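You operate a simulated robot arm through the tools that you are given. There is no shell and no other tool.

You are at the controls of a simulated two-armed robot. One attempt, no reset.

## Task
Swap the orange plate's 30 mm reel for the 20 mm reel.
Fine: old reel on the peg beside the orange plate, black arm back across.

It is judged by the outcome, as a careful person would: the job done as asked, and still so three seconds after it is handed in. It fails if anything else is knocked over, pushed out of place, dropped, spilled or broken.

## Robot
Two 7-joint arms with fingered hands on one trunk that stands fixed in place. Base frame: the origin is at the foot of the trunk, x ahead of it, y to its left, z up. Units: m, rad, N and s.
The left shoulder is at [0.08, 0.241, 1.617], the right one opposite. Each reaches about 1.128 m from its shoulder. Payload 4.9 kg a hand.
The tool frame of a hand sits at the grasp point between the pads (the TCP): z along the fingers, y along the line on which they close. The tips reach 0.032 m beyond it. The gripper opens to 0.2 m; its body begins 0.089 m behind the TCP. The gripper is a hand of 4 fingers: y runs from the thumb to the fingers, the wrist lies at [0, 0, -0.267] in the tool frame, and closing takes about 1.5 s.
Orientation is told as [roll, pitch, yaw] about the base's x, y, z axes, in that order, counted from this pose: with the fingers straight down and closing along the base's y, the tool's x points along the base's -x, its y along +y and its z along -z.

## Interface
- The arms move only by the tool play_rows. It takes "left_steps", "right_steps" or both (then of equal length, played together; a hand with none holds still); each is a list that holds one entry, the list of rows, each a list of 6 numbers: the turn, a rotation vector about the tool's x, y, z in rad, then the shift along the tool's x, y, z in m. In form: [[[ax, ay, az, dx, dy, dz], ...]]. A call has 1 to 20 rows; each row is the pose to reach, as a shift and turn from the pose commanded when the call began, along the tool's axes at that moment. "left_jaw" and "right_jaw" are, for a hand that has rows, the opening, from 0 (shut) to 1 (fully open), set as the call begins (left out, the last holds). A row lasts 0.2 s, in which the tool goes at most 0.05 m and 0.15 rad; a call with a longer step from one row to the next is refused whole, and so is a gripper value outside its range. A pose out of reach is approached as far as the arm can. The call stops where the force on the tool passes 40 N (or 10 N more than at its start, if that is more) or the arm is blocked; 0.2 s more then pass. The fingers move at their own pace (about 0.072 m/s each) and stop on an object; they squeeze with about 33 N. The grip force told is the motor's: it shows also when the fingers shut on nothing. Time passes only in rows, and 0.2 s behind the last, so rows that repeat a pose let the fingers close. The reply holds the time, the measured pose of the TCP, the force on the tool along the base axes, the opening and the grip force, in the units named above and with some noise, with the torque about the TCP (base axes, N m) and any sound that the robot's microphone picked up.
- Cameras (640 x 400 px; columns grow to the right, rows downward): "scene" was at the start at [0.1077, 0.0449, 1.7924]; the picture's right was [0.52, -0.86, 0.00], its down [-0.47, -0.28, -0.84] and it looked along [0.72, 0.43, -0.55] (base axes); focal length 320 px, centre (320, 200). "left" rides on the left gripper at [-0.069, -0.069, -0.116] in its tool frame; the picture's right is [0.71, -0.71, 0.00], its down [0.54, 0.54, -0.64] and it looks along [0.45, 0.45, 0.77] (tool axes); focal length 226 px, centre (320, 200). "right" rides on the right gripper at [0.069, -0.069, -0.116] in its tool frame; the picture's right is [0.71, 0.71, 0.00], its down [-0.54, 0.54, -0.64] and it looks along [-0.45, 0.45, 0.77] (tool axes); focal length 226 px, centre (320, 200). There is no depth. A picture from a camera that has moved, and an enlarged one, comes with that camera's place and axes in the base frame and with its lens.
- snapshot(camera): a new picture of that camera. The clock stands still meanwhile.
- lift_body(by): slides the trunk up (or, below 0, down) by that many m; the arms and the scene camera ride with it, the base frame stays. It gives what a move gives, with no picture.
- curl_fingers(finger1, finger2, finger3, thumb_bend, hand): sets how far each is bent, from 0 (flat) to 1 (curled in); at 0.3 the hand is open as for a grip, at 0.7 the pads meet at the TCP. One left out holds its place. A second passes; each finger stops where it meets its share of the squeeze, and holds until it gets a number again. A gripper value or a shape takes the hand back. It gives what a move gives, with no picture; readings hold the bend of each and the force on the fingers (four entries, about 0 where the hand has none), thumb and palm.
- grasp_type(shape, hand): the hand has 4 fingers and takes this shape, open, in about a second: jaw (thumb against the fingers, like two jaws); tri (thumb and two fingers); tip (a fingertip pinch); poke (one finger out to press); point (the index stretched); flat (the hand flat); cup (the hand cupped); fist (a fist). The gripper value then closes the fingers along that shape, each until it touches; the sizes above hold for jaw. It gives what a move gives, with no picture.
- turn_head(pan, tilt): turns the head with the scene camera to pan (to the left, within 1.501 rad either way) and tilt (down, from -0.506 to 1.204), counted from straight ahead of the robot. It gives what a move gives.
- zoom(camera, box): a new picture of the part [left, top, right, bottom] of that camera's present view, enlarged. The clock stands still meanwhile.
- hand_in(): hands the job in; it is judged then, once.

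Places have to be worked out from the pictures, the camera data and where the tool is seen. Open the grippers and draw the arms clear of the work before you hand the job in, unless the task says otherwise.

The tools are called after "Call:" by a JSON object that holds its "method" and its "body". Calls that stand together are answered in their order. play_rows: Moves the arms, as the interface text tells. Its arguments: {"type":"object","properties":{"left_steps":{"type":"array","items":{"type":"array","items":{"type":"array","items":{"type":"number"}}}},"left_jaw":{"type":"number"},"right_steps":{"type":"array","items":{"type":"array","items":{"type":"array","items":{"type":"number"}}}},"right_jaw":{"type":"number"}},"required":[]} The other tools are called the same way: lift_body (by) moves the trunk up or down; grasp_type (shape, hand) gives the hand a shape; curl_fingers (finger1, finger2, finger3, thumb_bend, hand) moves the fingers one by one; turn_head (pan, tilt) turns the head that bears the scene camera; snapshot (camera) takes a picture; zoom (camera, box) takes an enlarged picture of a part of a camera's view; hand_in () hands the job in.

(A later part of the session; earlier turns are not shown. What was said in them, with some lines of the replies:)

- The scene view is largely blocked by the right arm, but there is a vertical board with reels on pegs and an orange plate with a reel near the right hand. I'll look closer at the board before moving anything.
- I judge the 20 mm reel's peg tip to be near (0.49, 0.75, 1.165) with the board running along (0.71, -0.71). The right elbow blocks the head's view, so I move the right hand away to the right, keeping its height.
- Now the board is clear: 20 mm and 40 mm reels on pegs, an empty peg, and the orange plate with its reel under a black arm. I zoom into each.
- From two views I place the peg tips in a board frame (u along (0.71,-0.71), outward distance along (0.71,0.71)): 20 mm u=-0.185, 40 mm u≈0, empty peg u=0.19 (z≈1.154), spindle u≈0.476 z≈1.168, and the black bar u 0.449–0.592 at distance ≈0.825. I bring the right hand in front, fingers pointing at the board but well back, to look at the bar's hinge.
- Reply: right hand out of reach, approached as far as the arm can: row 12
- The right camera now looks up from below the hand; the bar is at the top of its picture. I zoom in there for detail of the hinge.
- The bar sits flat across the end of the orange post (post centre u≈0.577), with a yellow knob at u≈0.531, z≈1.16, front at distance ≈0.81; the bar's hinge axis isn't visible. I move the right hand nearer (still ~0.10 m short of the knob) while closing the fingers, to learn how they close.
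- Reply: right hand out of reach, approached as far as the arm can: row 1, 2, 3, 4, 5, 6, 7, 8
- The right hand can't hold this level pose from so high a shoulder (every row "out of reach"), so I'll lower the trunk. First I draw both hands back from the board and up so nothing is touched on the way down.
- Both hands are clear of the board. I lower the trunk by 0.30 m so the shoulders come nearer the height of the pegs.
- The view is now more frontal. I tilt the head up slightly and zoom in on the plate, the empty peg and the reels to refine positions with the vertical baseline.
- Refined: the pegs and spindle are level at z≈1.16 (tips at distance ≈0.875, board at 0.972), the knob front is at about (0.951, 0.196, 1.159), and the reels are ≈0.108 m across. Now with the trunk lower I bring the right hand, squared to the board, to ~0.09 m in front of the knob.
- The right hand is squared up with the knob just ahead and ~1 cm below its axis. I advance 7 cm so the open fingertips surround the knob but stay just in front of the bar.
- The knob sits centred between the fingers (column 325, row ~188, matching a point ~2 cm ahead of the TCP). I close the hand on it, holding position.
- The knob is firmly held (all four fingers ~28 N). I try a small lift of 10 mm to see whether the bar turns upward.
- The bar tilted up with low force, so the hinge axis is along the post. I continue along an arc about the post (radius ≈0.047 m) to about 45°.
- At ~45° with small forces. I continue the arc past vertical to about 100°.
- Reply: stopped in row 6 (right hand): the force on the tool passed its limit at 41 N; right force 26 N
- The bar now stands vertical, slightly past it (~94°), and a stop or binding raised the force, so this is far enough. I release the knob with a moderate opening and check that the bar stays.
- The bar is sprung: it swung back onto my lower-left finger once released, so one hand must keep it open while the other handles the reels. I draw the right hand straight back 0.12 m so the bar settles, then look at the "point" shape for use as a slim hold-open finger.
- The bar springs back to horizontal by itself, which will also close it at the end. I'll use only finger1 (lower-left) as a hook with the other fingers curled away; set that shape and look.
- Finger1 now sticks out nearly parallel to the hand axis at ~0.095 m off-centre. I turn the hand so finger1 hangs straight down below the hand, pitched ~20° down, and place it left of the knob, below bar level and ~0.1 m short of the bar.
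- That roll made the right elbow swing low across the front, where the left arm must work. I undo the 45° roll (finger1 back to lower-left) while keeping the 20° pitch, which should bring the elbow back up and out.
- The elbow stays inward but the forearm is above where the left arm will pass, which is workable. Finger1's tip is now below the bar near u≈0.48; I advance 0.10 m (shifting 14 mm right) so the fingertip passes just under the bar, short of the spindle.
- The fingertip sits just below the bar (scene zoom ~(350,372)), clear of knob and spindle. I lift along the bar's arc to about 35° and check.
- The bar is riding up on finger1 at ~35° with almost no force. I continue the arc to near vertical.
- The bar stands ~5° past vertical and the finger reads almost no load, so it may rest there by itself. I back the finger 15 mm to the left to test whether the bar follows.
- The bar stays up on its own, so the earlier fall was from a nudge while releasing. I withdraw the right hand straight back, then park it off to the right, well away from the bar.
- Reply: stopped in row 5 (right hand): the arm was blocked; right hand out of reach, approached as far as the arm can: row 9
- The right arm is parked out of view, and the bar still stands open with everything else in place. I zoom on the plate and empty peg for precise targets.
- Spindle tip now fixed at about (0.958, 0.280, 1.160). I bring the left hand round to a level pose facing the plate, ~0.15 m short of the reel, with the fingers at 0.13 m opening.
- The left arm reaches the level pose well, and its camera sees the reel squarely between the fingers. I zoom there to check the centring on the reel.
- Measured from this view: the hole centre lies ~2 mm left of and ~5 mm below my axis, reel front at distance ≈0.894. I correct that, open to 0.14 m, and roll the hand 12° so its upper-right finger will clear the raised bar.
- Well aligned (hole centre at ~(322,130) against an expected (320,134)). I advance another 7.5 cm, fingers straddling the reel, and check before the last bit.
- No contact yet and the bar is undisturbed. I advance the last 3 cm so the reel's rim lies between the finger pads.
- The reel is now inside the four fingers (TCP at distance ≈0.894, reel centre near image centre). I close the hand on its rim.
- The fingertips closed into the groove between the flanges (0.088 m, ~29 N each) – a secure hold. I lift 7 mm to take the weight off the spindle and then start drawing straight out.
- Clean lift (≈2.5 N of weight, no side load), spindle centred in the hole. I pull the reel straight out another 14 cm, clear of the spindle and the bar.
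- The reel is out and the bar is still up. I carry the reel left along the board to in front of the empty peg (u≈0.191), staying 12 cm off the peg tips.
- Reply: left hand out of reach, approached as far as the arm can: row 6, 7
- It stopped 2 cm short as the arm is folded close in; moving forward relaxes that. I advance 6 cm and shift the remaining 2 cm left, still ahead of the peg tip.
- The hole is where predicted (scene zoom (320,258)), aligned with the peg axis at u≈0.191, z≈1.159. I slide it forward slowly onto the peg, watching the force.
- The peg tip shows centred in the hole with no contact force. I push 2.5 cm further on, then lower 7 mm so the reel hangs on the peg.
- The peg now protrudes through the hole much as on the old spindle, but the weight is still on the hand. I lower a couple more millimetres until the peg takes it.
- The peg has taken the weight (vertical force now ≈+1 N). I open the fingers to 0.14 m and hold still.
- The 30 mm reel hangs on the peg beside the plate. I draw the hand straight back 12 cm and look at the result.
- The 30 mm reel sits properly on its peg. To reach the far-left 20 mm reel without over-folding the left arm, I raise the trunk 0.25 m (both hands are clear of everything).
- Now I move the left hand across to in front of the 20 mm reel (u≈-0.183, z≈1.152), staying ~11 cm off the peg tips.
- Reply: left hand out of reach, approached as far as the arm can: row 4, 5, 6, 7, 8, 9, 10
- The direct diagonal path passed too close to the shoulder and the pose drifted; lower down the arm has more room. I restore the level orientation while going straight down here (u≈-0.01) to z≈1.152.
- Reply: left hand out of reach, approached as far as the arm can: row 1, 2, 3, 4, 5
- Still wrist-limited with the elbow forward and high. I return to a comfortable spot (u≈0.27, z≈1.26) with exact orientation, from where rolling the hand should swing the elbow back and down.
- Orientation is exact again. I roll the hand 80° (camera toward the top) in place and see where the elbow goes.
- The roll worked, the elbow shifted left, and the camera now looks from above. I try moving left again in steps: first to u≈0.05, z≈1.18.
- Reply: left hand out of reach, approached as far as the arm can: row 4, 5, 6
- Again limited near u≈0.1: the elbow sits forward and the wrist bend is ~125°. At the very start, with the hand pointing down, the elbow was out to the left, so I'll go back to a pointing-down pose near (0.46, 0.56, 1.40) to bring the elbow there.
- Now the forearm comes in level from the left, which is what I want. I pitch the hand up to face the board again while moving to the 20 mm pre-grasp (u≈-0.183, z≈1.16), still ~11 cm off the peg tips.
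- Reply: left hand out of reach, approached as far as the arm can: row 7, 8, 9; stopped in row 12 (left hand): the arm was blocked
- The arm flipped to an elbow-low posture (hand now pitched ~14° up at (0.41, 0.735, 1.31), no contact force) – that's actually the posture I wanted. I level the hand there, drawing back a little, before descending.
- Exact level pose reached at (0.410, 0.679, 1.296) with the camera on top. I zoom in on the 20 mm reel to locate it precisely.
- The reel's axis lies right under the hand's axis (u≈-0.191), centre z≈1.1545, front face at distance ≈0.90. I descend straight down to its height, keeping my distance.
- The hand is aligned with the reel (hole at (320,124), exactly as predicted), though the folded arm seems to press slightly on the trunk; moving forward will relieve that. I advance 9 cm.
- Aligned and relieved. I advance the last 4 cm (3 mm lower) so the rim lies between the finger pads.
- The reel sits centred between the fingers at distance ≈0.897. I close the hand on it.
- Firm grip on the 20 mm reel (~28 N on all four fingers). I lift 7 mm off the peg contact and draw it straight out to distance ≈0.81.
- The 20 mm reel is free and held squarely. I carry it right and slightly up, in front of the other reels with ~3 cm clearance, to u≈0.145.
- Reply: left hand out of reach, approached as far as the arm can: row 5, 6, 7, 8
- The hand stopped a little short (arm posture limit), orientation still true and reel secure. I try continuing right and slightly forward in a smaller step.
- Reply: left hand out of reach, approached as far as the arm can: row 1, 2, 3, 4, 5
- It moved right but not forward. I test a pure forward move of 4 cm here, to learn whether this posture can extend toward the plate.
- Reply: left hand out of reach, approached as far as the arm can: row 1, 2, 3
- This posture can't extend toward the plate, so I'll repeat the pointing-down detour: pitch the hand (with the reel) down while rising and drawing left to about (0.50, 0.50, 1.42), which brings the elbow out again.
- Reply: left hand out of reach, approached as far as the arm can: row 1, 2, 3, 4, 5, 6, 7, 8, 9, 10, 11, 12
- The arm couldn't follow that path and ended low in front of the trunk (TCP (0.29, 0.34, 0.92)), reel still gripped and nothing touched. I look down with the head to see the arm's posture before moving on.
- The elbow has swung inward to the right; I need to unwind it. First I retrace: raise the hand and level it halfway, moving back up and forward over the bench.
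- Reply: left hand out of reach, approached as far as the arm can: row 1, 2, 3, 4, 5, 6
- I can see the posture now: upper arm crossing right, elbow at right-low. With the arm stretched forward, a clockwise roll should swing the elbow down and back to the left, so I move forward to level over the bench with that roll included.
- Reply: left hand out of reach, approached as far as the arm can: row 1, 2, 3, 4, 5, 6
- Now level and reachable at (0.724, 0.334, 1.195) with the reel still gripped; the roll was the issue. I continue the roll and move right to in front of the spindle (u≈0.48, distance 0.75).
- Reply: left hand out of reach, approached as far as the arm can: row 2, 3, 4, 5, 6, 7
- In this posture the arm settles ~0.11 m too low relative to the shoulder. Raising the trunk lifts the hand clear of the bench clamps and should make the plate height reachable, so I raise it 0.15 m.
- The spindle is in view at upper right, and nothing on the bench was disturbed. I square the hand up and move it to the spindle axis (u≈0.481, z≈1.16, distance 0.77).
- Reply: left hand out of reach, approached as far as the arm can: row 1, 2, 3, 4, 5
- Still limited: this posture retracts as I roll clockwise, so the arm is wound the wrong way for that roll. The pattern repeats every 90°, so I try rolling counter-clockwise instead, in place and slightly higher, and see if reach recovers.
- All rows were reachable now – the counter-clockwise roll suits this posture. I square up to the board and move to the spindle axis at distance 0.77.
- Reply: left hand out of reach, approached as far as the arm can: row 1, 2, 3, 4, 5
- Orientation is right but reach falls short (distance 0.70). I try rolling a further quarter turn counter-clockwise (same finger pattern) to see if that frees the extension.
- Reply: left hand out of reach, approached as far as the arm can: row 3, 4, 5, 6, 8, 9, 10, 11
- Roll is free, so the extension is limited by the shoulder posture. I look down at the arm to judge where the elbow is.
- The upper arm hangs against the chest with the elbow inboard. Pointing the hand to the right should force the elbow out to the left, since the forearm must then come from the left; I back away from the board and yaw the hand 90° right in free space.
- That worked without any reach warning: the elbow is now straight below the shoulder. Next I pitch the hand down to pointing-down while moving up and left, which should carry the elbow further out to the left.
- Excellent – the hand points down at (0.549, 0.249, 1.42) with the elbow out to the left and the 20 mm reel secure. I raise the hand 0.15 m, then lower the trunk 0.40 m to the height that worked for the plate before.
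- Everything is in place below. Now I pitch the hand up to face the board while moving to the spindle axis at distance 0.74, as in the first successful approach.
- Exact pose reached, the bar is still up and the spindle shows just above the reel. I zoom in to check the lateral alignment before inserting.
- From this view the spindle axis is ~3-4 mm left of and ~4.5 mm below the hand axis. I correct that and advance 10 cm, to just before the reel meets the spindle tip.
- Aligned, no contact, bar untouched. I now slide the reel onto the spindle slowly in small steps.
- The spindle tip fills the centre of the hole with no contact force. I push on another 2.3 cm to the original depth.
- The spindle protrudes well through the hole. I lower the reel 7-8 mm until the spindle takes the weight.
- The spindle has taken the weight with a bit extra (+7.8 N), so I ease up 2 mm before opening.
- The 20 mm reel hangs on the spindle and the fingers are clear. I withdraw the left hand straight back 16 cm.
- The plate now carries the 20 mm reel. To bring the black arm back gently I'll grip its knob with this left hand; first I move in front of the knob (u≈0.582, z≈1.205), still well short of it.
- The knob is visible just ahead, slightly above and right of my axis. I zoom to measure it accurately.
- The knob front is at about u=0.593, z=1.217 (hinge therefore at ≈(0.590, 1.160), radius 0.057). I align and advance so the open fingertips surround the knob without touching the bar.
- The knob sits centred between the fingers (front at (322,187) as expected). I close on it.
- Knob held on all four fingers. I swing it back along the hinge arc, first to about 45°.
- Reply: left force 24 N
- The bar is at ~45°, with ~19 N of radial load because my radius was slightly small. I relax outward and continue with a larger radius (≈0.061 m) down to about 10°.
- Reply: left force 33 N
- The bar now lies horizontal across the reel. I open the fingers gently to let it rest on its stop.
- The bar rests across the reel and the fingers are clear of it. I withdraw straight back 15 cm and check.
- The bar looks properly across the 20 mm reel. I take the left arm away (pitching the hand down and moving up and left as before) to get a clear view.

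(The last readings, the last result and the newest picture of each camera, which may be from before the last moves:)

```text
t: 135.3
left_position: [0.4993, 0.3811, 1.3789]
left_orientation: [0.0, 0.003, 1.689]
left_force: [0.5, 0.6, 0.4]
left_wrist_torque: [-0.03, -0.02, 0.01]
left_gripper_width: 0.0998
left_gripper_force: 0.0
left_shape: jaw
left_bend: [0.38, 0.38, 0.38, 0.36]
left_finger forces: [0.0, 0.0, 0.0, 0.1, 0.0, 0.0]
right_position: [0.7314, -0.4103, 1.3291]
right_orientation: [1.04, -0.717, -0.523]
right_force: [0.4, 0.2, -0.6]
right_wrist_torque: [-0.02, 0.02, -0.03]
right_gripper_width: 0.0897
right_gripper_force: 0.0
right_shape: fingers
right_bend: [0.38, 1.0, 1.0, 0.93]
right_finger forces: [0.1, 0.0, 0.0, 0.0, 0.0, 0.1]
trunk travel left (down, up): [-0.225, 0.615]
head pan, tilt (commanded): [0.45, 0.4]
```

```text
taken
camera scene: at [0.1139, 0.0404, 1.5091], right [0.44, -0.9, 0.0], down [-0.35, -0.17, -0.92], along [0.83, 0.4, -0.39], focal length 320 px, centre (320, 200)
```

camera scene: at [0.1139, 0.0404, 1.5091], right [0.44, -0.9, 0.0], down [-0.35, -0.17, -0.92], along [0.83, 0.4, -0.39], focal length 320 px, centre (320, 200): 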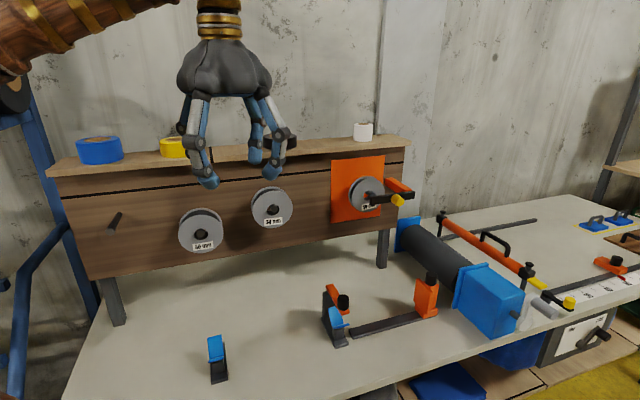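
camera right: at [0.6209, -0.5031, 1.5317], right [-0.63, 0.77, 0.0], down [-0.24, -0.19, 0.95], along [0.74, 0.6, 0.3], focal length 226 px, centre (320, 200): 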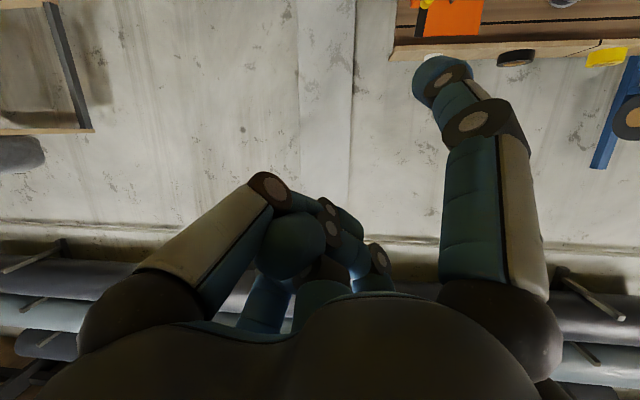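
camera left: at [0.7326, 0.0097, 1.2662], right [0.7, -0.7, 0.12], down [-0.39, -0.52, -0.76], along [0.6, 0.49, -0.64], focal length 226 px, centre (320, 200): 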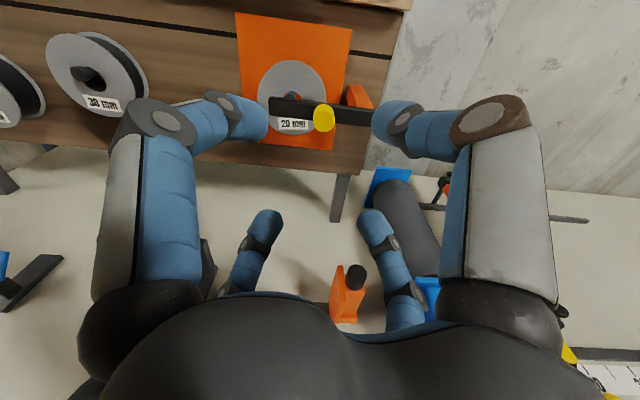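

Now there's a clear view. I zoom on the plate, the 30 mm reel's peg, and the bench items to verify the result.

Call:
{"method": "zoom", "body": {"camera": "scene", "box": [310, 140, 430, 230]}}

Call:
{"method": "zoom", "body": {"camera": "scene", "box": [80, 170, 330, 280]}}

Call:
{"method": "zoom", "body": {"camera": "scene", "box": [180, 200, 560, 400]}}

```text
4.44 times, centred on (370, 185) of scene
camera zoom: at [0.1139, 0.0404, 1.5091], right [0.44, -0.9, 0.0], down [-0.35, -0.17, -0.92], along [0.83, 0.4, -0.39], focal length 1421 px, centre (98, 267)
```

zoom: 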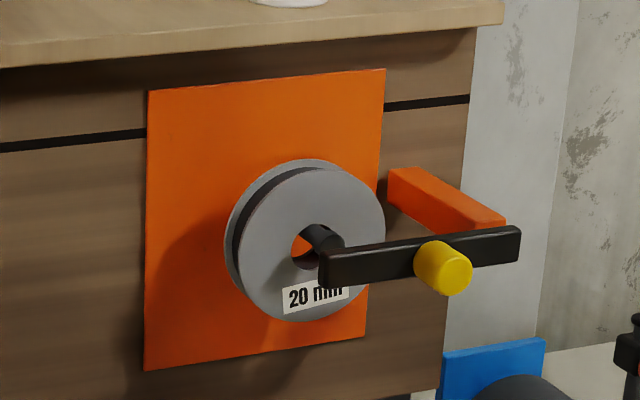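

```text
2.56 times, centred on (205, 225) of scene
camera zoom: at [0.1139, 0.0404, 1.5091], right [0.44, -0.9, 0.0], down [-0.35, -0.17, -0.92], along [0.83, 0.4, -0.39], focal length 818 px, centre (614, 136)
```

zoom: 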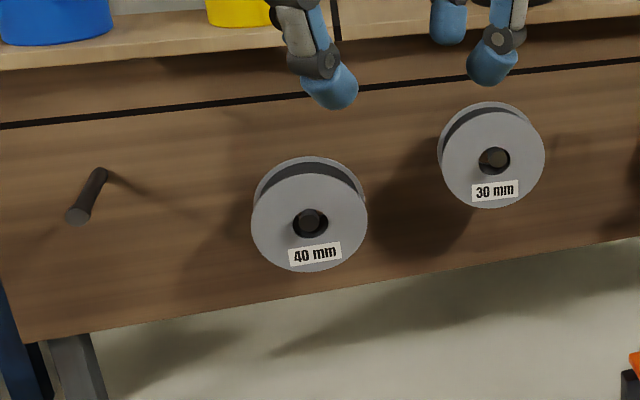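

```text
1.68 times, centred on (370, 300) of scene
camera zoom: at [0.1139, 0.0404, 1.5091], right [0.44, -0.9, 0.0], down [-0.35, -0.17, -0.92], along [0.83, 0.4, -0.39], focal length 538 px, centre (236, 32)
```

zoom: 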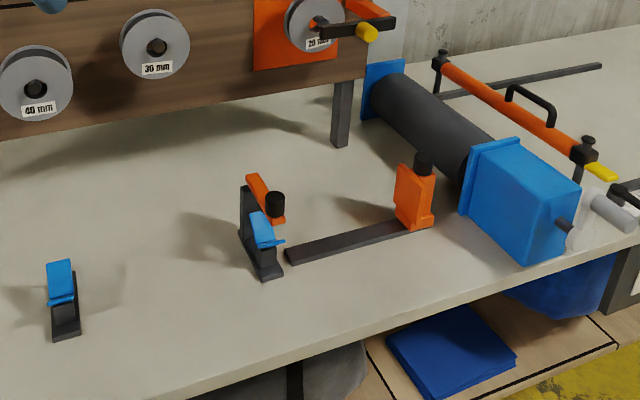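

All as wanted: 20 mm on the orange plate with the black arm level across it, 30 mm on the peg beside the plate, other items untouched. I open both hands and draw the left arm a bit further back.

Call:
{"method": "play_rows", "body": {"left_steps": [[[0, 0, 0, 0, 0.03, -0.01], [0, 0, 0, -0.02, 0.06, -0.02], [0, 0, 0, -0.04, 0.08, -0.03], [0, 0, 0, -0.04, 0.08, -0.03], [0, 0, 0, -0.04, 0.08, -0.03], [0, 0, 0, -0.04, 0.08, -0.03]]], "left_jaw": 1.0, "right_steps": [[[0, 0, 0, 0, 0, 0], [0, 0, 0, 0, 0, 0], [0, 0, 0, 0, 0, 0], [0, 0, 0, 0, 0, 0], [0, 0, 0, 0, 0, 0], [0, 0, 0, 0, 0, 0]]], "right_jaw": 1.0}}

Call:
{"method": "snapshot", "body": {"camera": "scene"}}

Call:
{"method": "zoom", "body": {"camera": "scene", "box": [310, 140, 430, 230]}}

Call:
{"method": "snapshot", "body": {"camera": "right"}}

```text
t: 136.7
left_position: [0.4162, 0.4098, 1.4078]
left_orientation: [0.001, 0.001, 1.691]
left_force: [-0.5, 0.6, -0.5]
left_wrist_torque: [0.02, -0.01, 0.02]
left_gripper_width: 0.1997
left_gripper_force: 0.1
left_shape: jaw
left_bend: [0.3, 0.3, 0.3, 0.3]
left_finger forces: [0.0, 0.0, 0.0, 0.0, 0.0, 0.0]
right_position: [0.732, -0.4111, 1.3293]
right_orientation: [1.043, -0.716, -0.522]
right_force: [0.4, -0.4, 0.2]
right_wrist_torque: [0.01, -0.02, -0.01]
right_gripper_width: 0.0003
right_gripper_force: 0.0
right_shape: point
right_bend: [0.7, 1.0, 1.0, 0.74]
right_finger forces: [0.0, 0.0, 0.1, 0.0, 0.0, 0.0]
trunk travel left (down, up): [-0.225, 0.615]
head pan, tilt (commanded): [0.45, 0.4]
```

```text
taken
camera scene: at [0.1146, 0.0388, 1.5091], right [0.44, -0.9, 0.0], down [-0.35, -0.17, -0.92], along [0.83, 0.4, -0.39], focal length 320 px, centre (320, 200)
```

scene: 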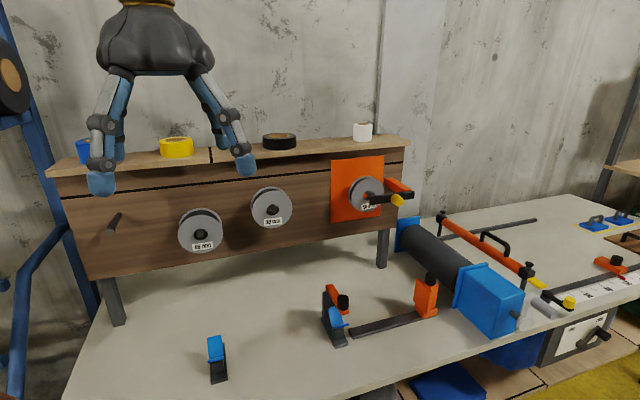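

```text
4.44 times, centred on (370, 185) of scene
camera zoom: at [0.1146, 0.0388, 1.5091], right [0.44, -0.9, 0.0], down [-0.35, -0.17, -0.92], along [0.83, 0.4, -0.39], focal length 1421 px, centre (98, 267)
```

zoom: 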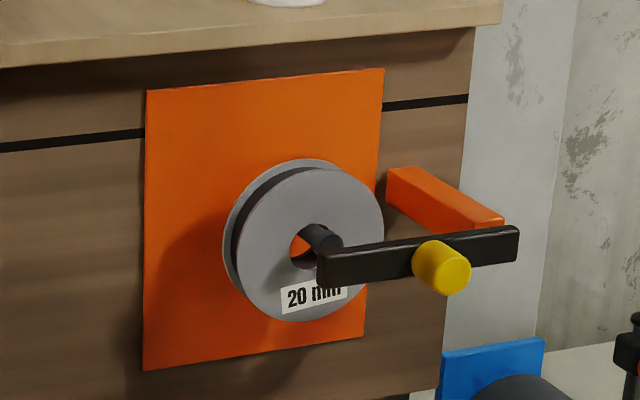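

```text
taken
camera right: at [0.6209, -0.5033, 1.2816], right [-0.63, 0.77, 0.0], down [-0.24, -0.19, 0.95], along [0.74, 0.6, 0.3], focal length 226 px, centre (320, 200)
```

right: 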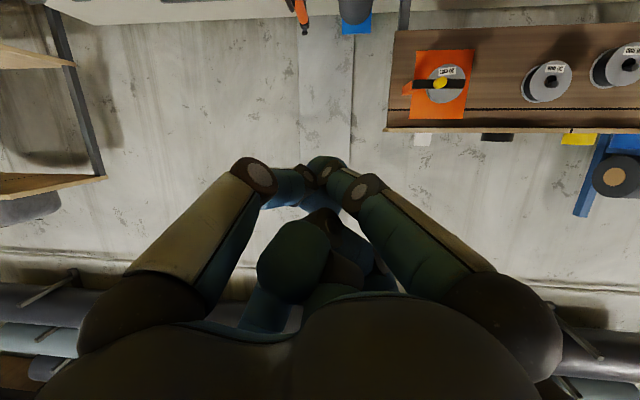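

The right hand went back to its earlier "point" shape instead of opening, so I give it the open jaw shape; the work itself looks unchanged.

Call:
{"method": "grasp_type", "body": {"shape": "jaw", "hand": "right"}}

Call:
{"method": "play_rows", "body": {"right_steps": [[[0, 0, 0, 0, 0, 0], [0, 0, 0, 0, 0, 0], [0, 0, 0, 0, 0, 0], [0, 0, 0, 0, 0, 0], [0, 0, 0, 0, 0, 0], [0, 0, 0, 0, 0, 0], [0, 0, 0, 0, 0, 0], [0, 0, 0, 0, 0, 0]]], "right_jaw": 1.0}}

Call:
{"method": "zoom", "body": {"camera": "scene", "box": [170, 130, 430, 290]}}

```text
t: 137.6
left_position: [0.4163, 0.4104, 1.4077]
left_orientation: [0.001, 0.0, 1.688]
left_force: [-0.4, 0.5, 0.3]
left_wrist_torque: [0.0, -0.02, -0.02]
left_gripper_width: 0.1996
left_gripper_force: 0.1
left_shape: jaw
left_bend: [0.3, 0.3, 0.3, 0.3]
left_finger forces: [0.0, 0.0, 0.0, 0.0, 0.0, 0.0]
right_position: [0.7331, -0.4124, 1.3284]
right_orientation: [1.043, -0.714, -0.521]
right_force: [-0.7, 0.2, 0.1]
right_wrist_torque: [-0.02, 0.0, 0.0]
right_gripper_width: 0.1998
right_gripper_force: 0.1
right_shape: jaw
right_bend: [0.3, 0.3, 0.3, 0.3]
right_finger forces: [0.1, 0.0, 0.0, 0.1, 0.1, 0.0]
trunk travel left (down, up): [-0.225, 0.615]
head pan, tilt (commanded): [0.45, 0.4]
```

```text
t: 139.4
left_position: [0.4171, 0.4101, 1.4082]
left_orientation: [0.0, -0.001, 1.69]
left_force: [1.4, 0.0, -0.5]
left_wrist_torque: [-0.02, -0.01, -0.01]
left_gripper_width: 0.1999
left_gripper_force: 0.1
left_shape: jaw
left_bend: [0.3, 0.3, 0.3, 0.3]
left_finger forces: [0.0, 0.0, 0.0, 0.1, 0.1, 0.1]
right_position: [0.7329, -0.4131, 1.3282]
right_orientation: [1.045, -0.715, -0.523]
right_force: [0.4, -0.7, -1.1]
right_wrist_torque: [0.0, -0.02, -0.03]
right_gripper_width: 0.1999
right_gripper_force: 0.1
right_shape: jaw
right_bend: [0.3, 0.3, 0.3, 0.3]
right_finger forces: [0.0, 0.1, 0.1, 0.0, 0.0, 0.0]
trunk travel left (down, up): [-0.225, 0.615]
head pan, tilt (commanded): [0.45, 0.4]
```

```text
2.46 times, centred on (300, 210) of scene
camera zoom: at [0.1149, 0.0389, 1.509], right [0.44, -0.9, 0.0], down [-0.35, -0.17, -0.92], along [0.83, 0.4, -0.39], focal length 787 px, centre (369, 175)
```

zoom: 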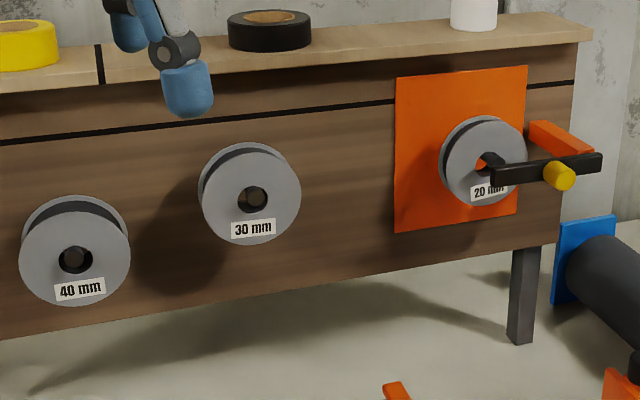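

Both hands are open and clear. The 20 mm reel is on the plate with the black arm across it, and the 30 mm reel hangs on the adjacent peg, steady for several seconds. I hand the job in.

Call:
{"method": "hand_in", "body": {}}

```text
The job is handed in.
```

The swap is done: the 20 mm reel is on the orange plate with the black arm level across it. The 30 mm reel hangs on the peg beside the plate.

In the last picture everything had stayed put for several seconds. Both hands were open and clear of the board. The 40 mm reel, the tapes and the bench items look untouched.

The 20 mm reel took a roundabout route. The left arm got awkwardly folded while carrying it, so I repositioned the arm in the air before putting the reel on the plate. At one point it dipped low near the orange clamps on the bench, but the force readings showed no contact. The reel's old peg at the left end of the board is now empty.
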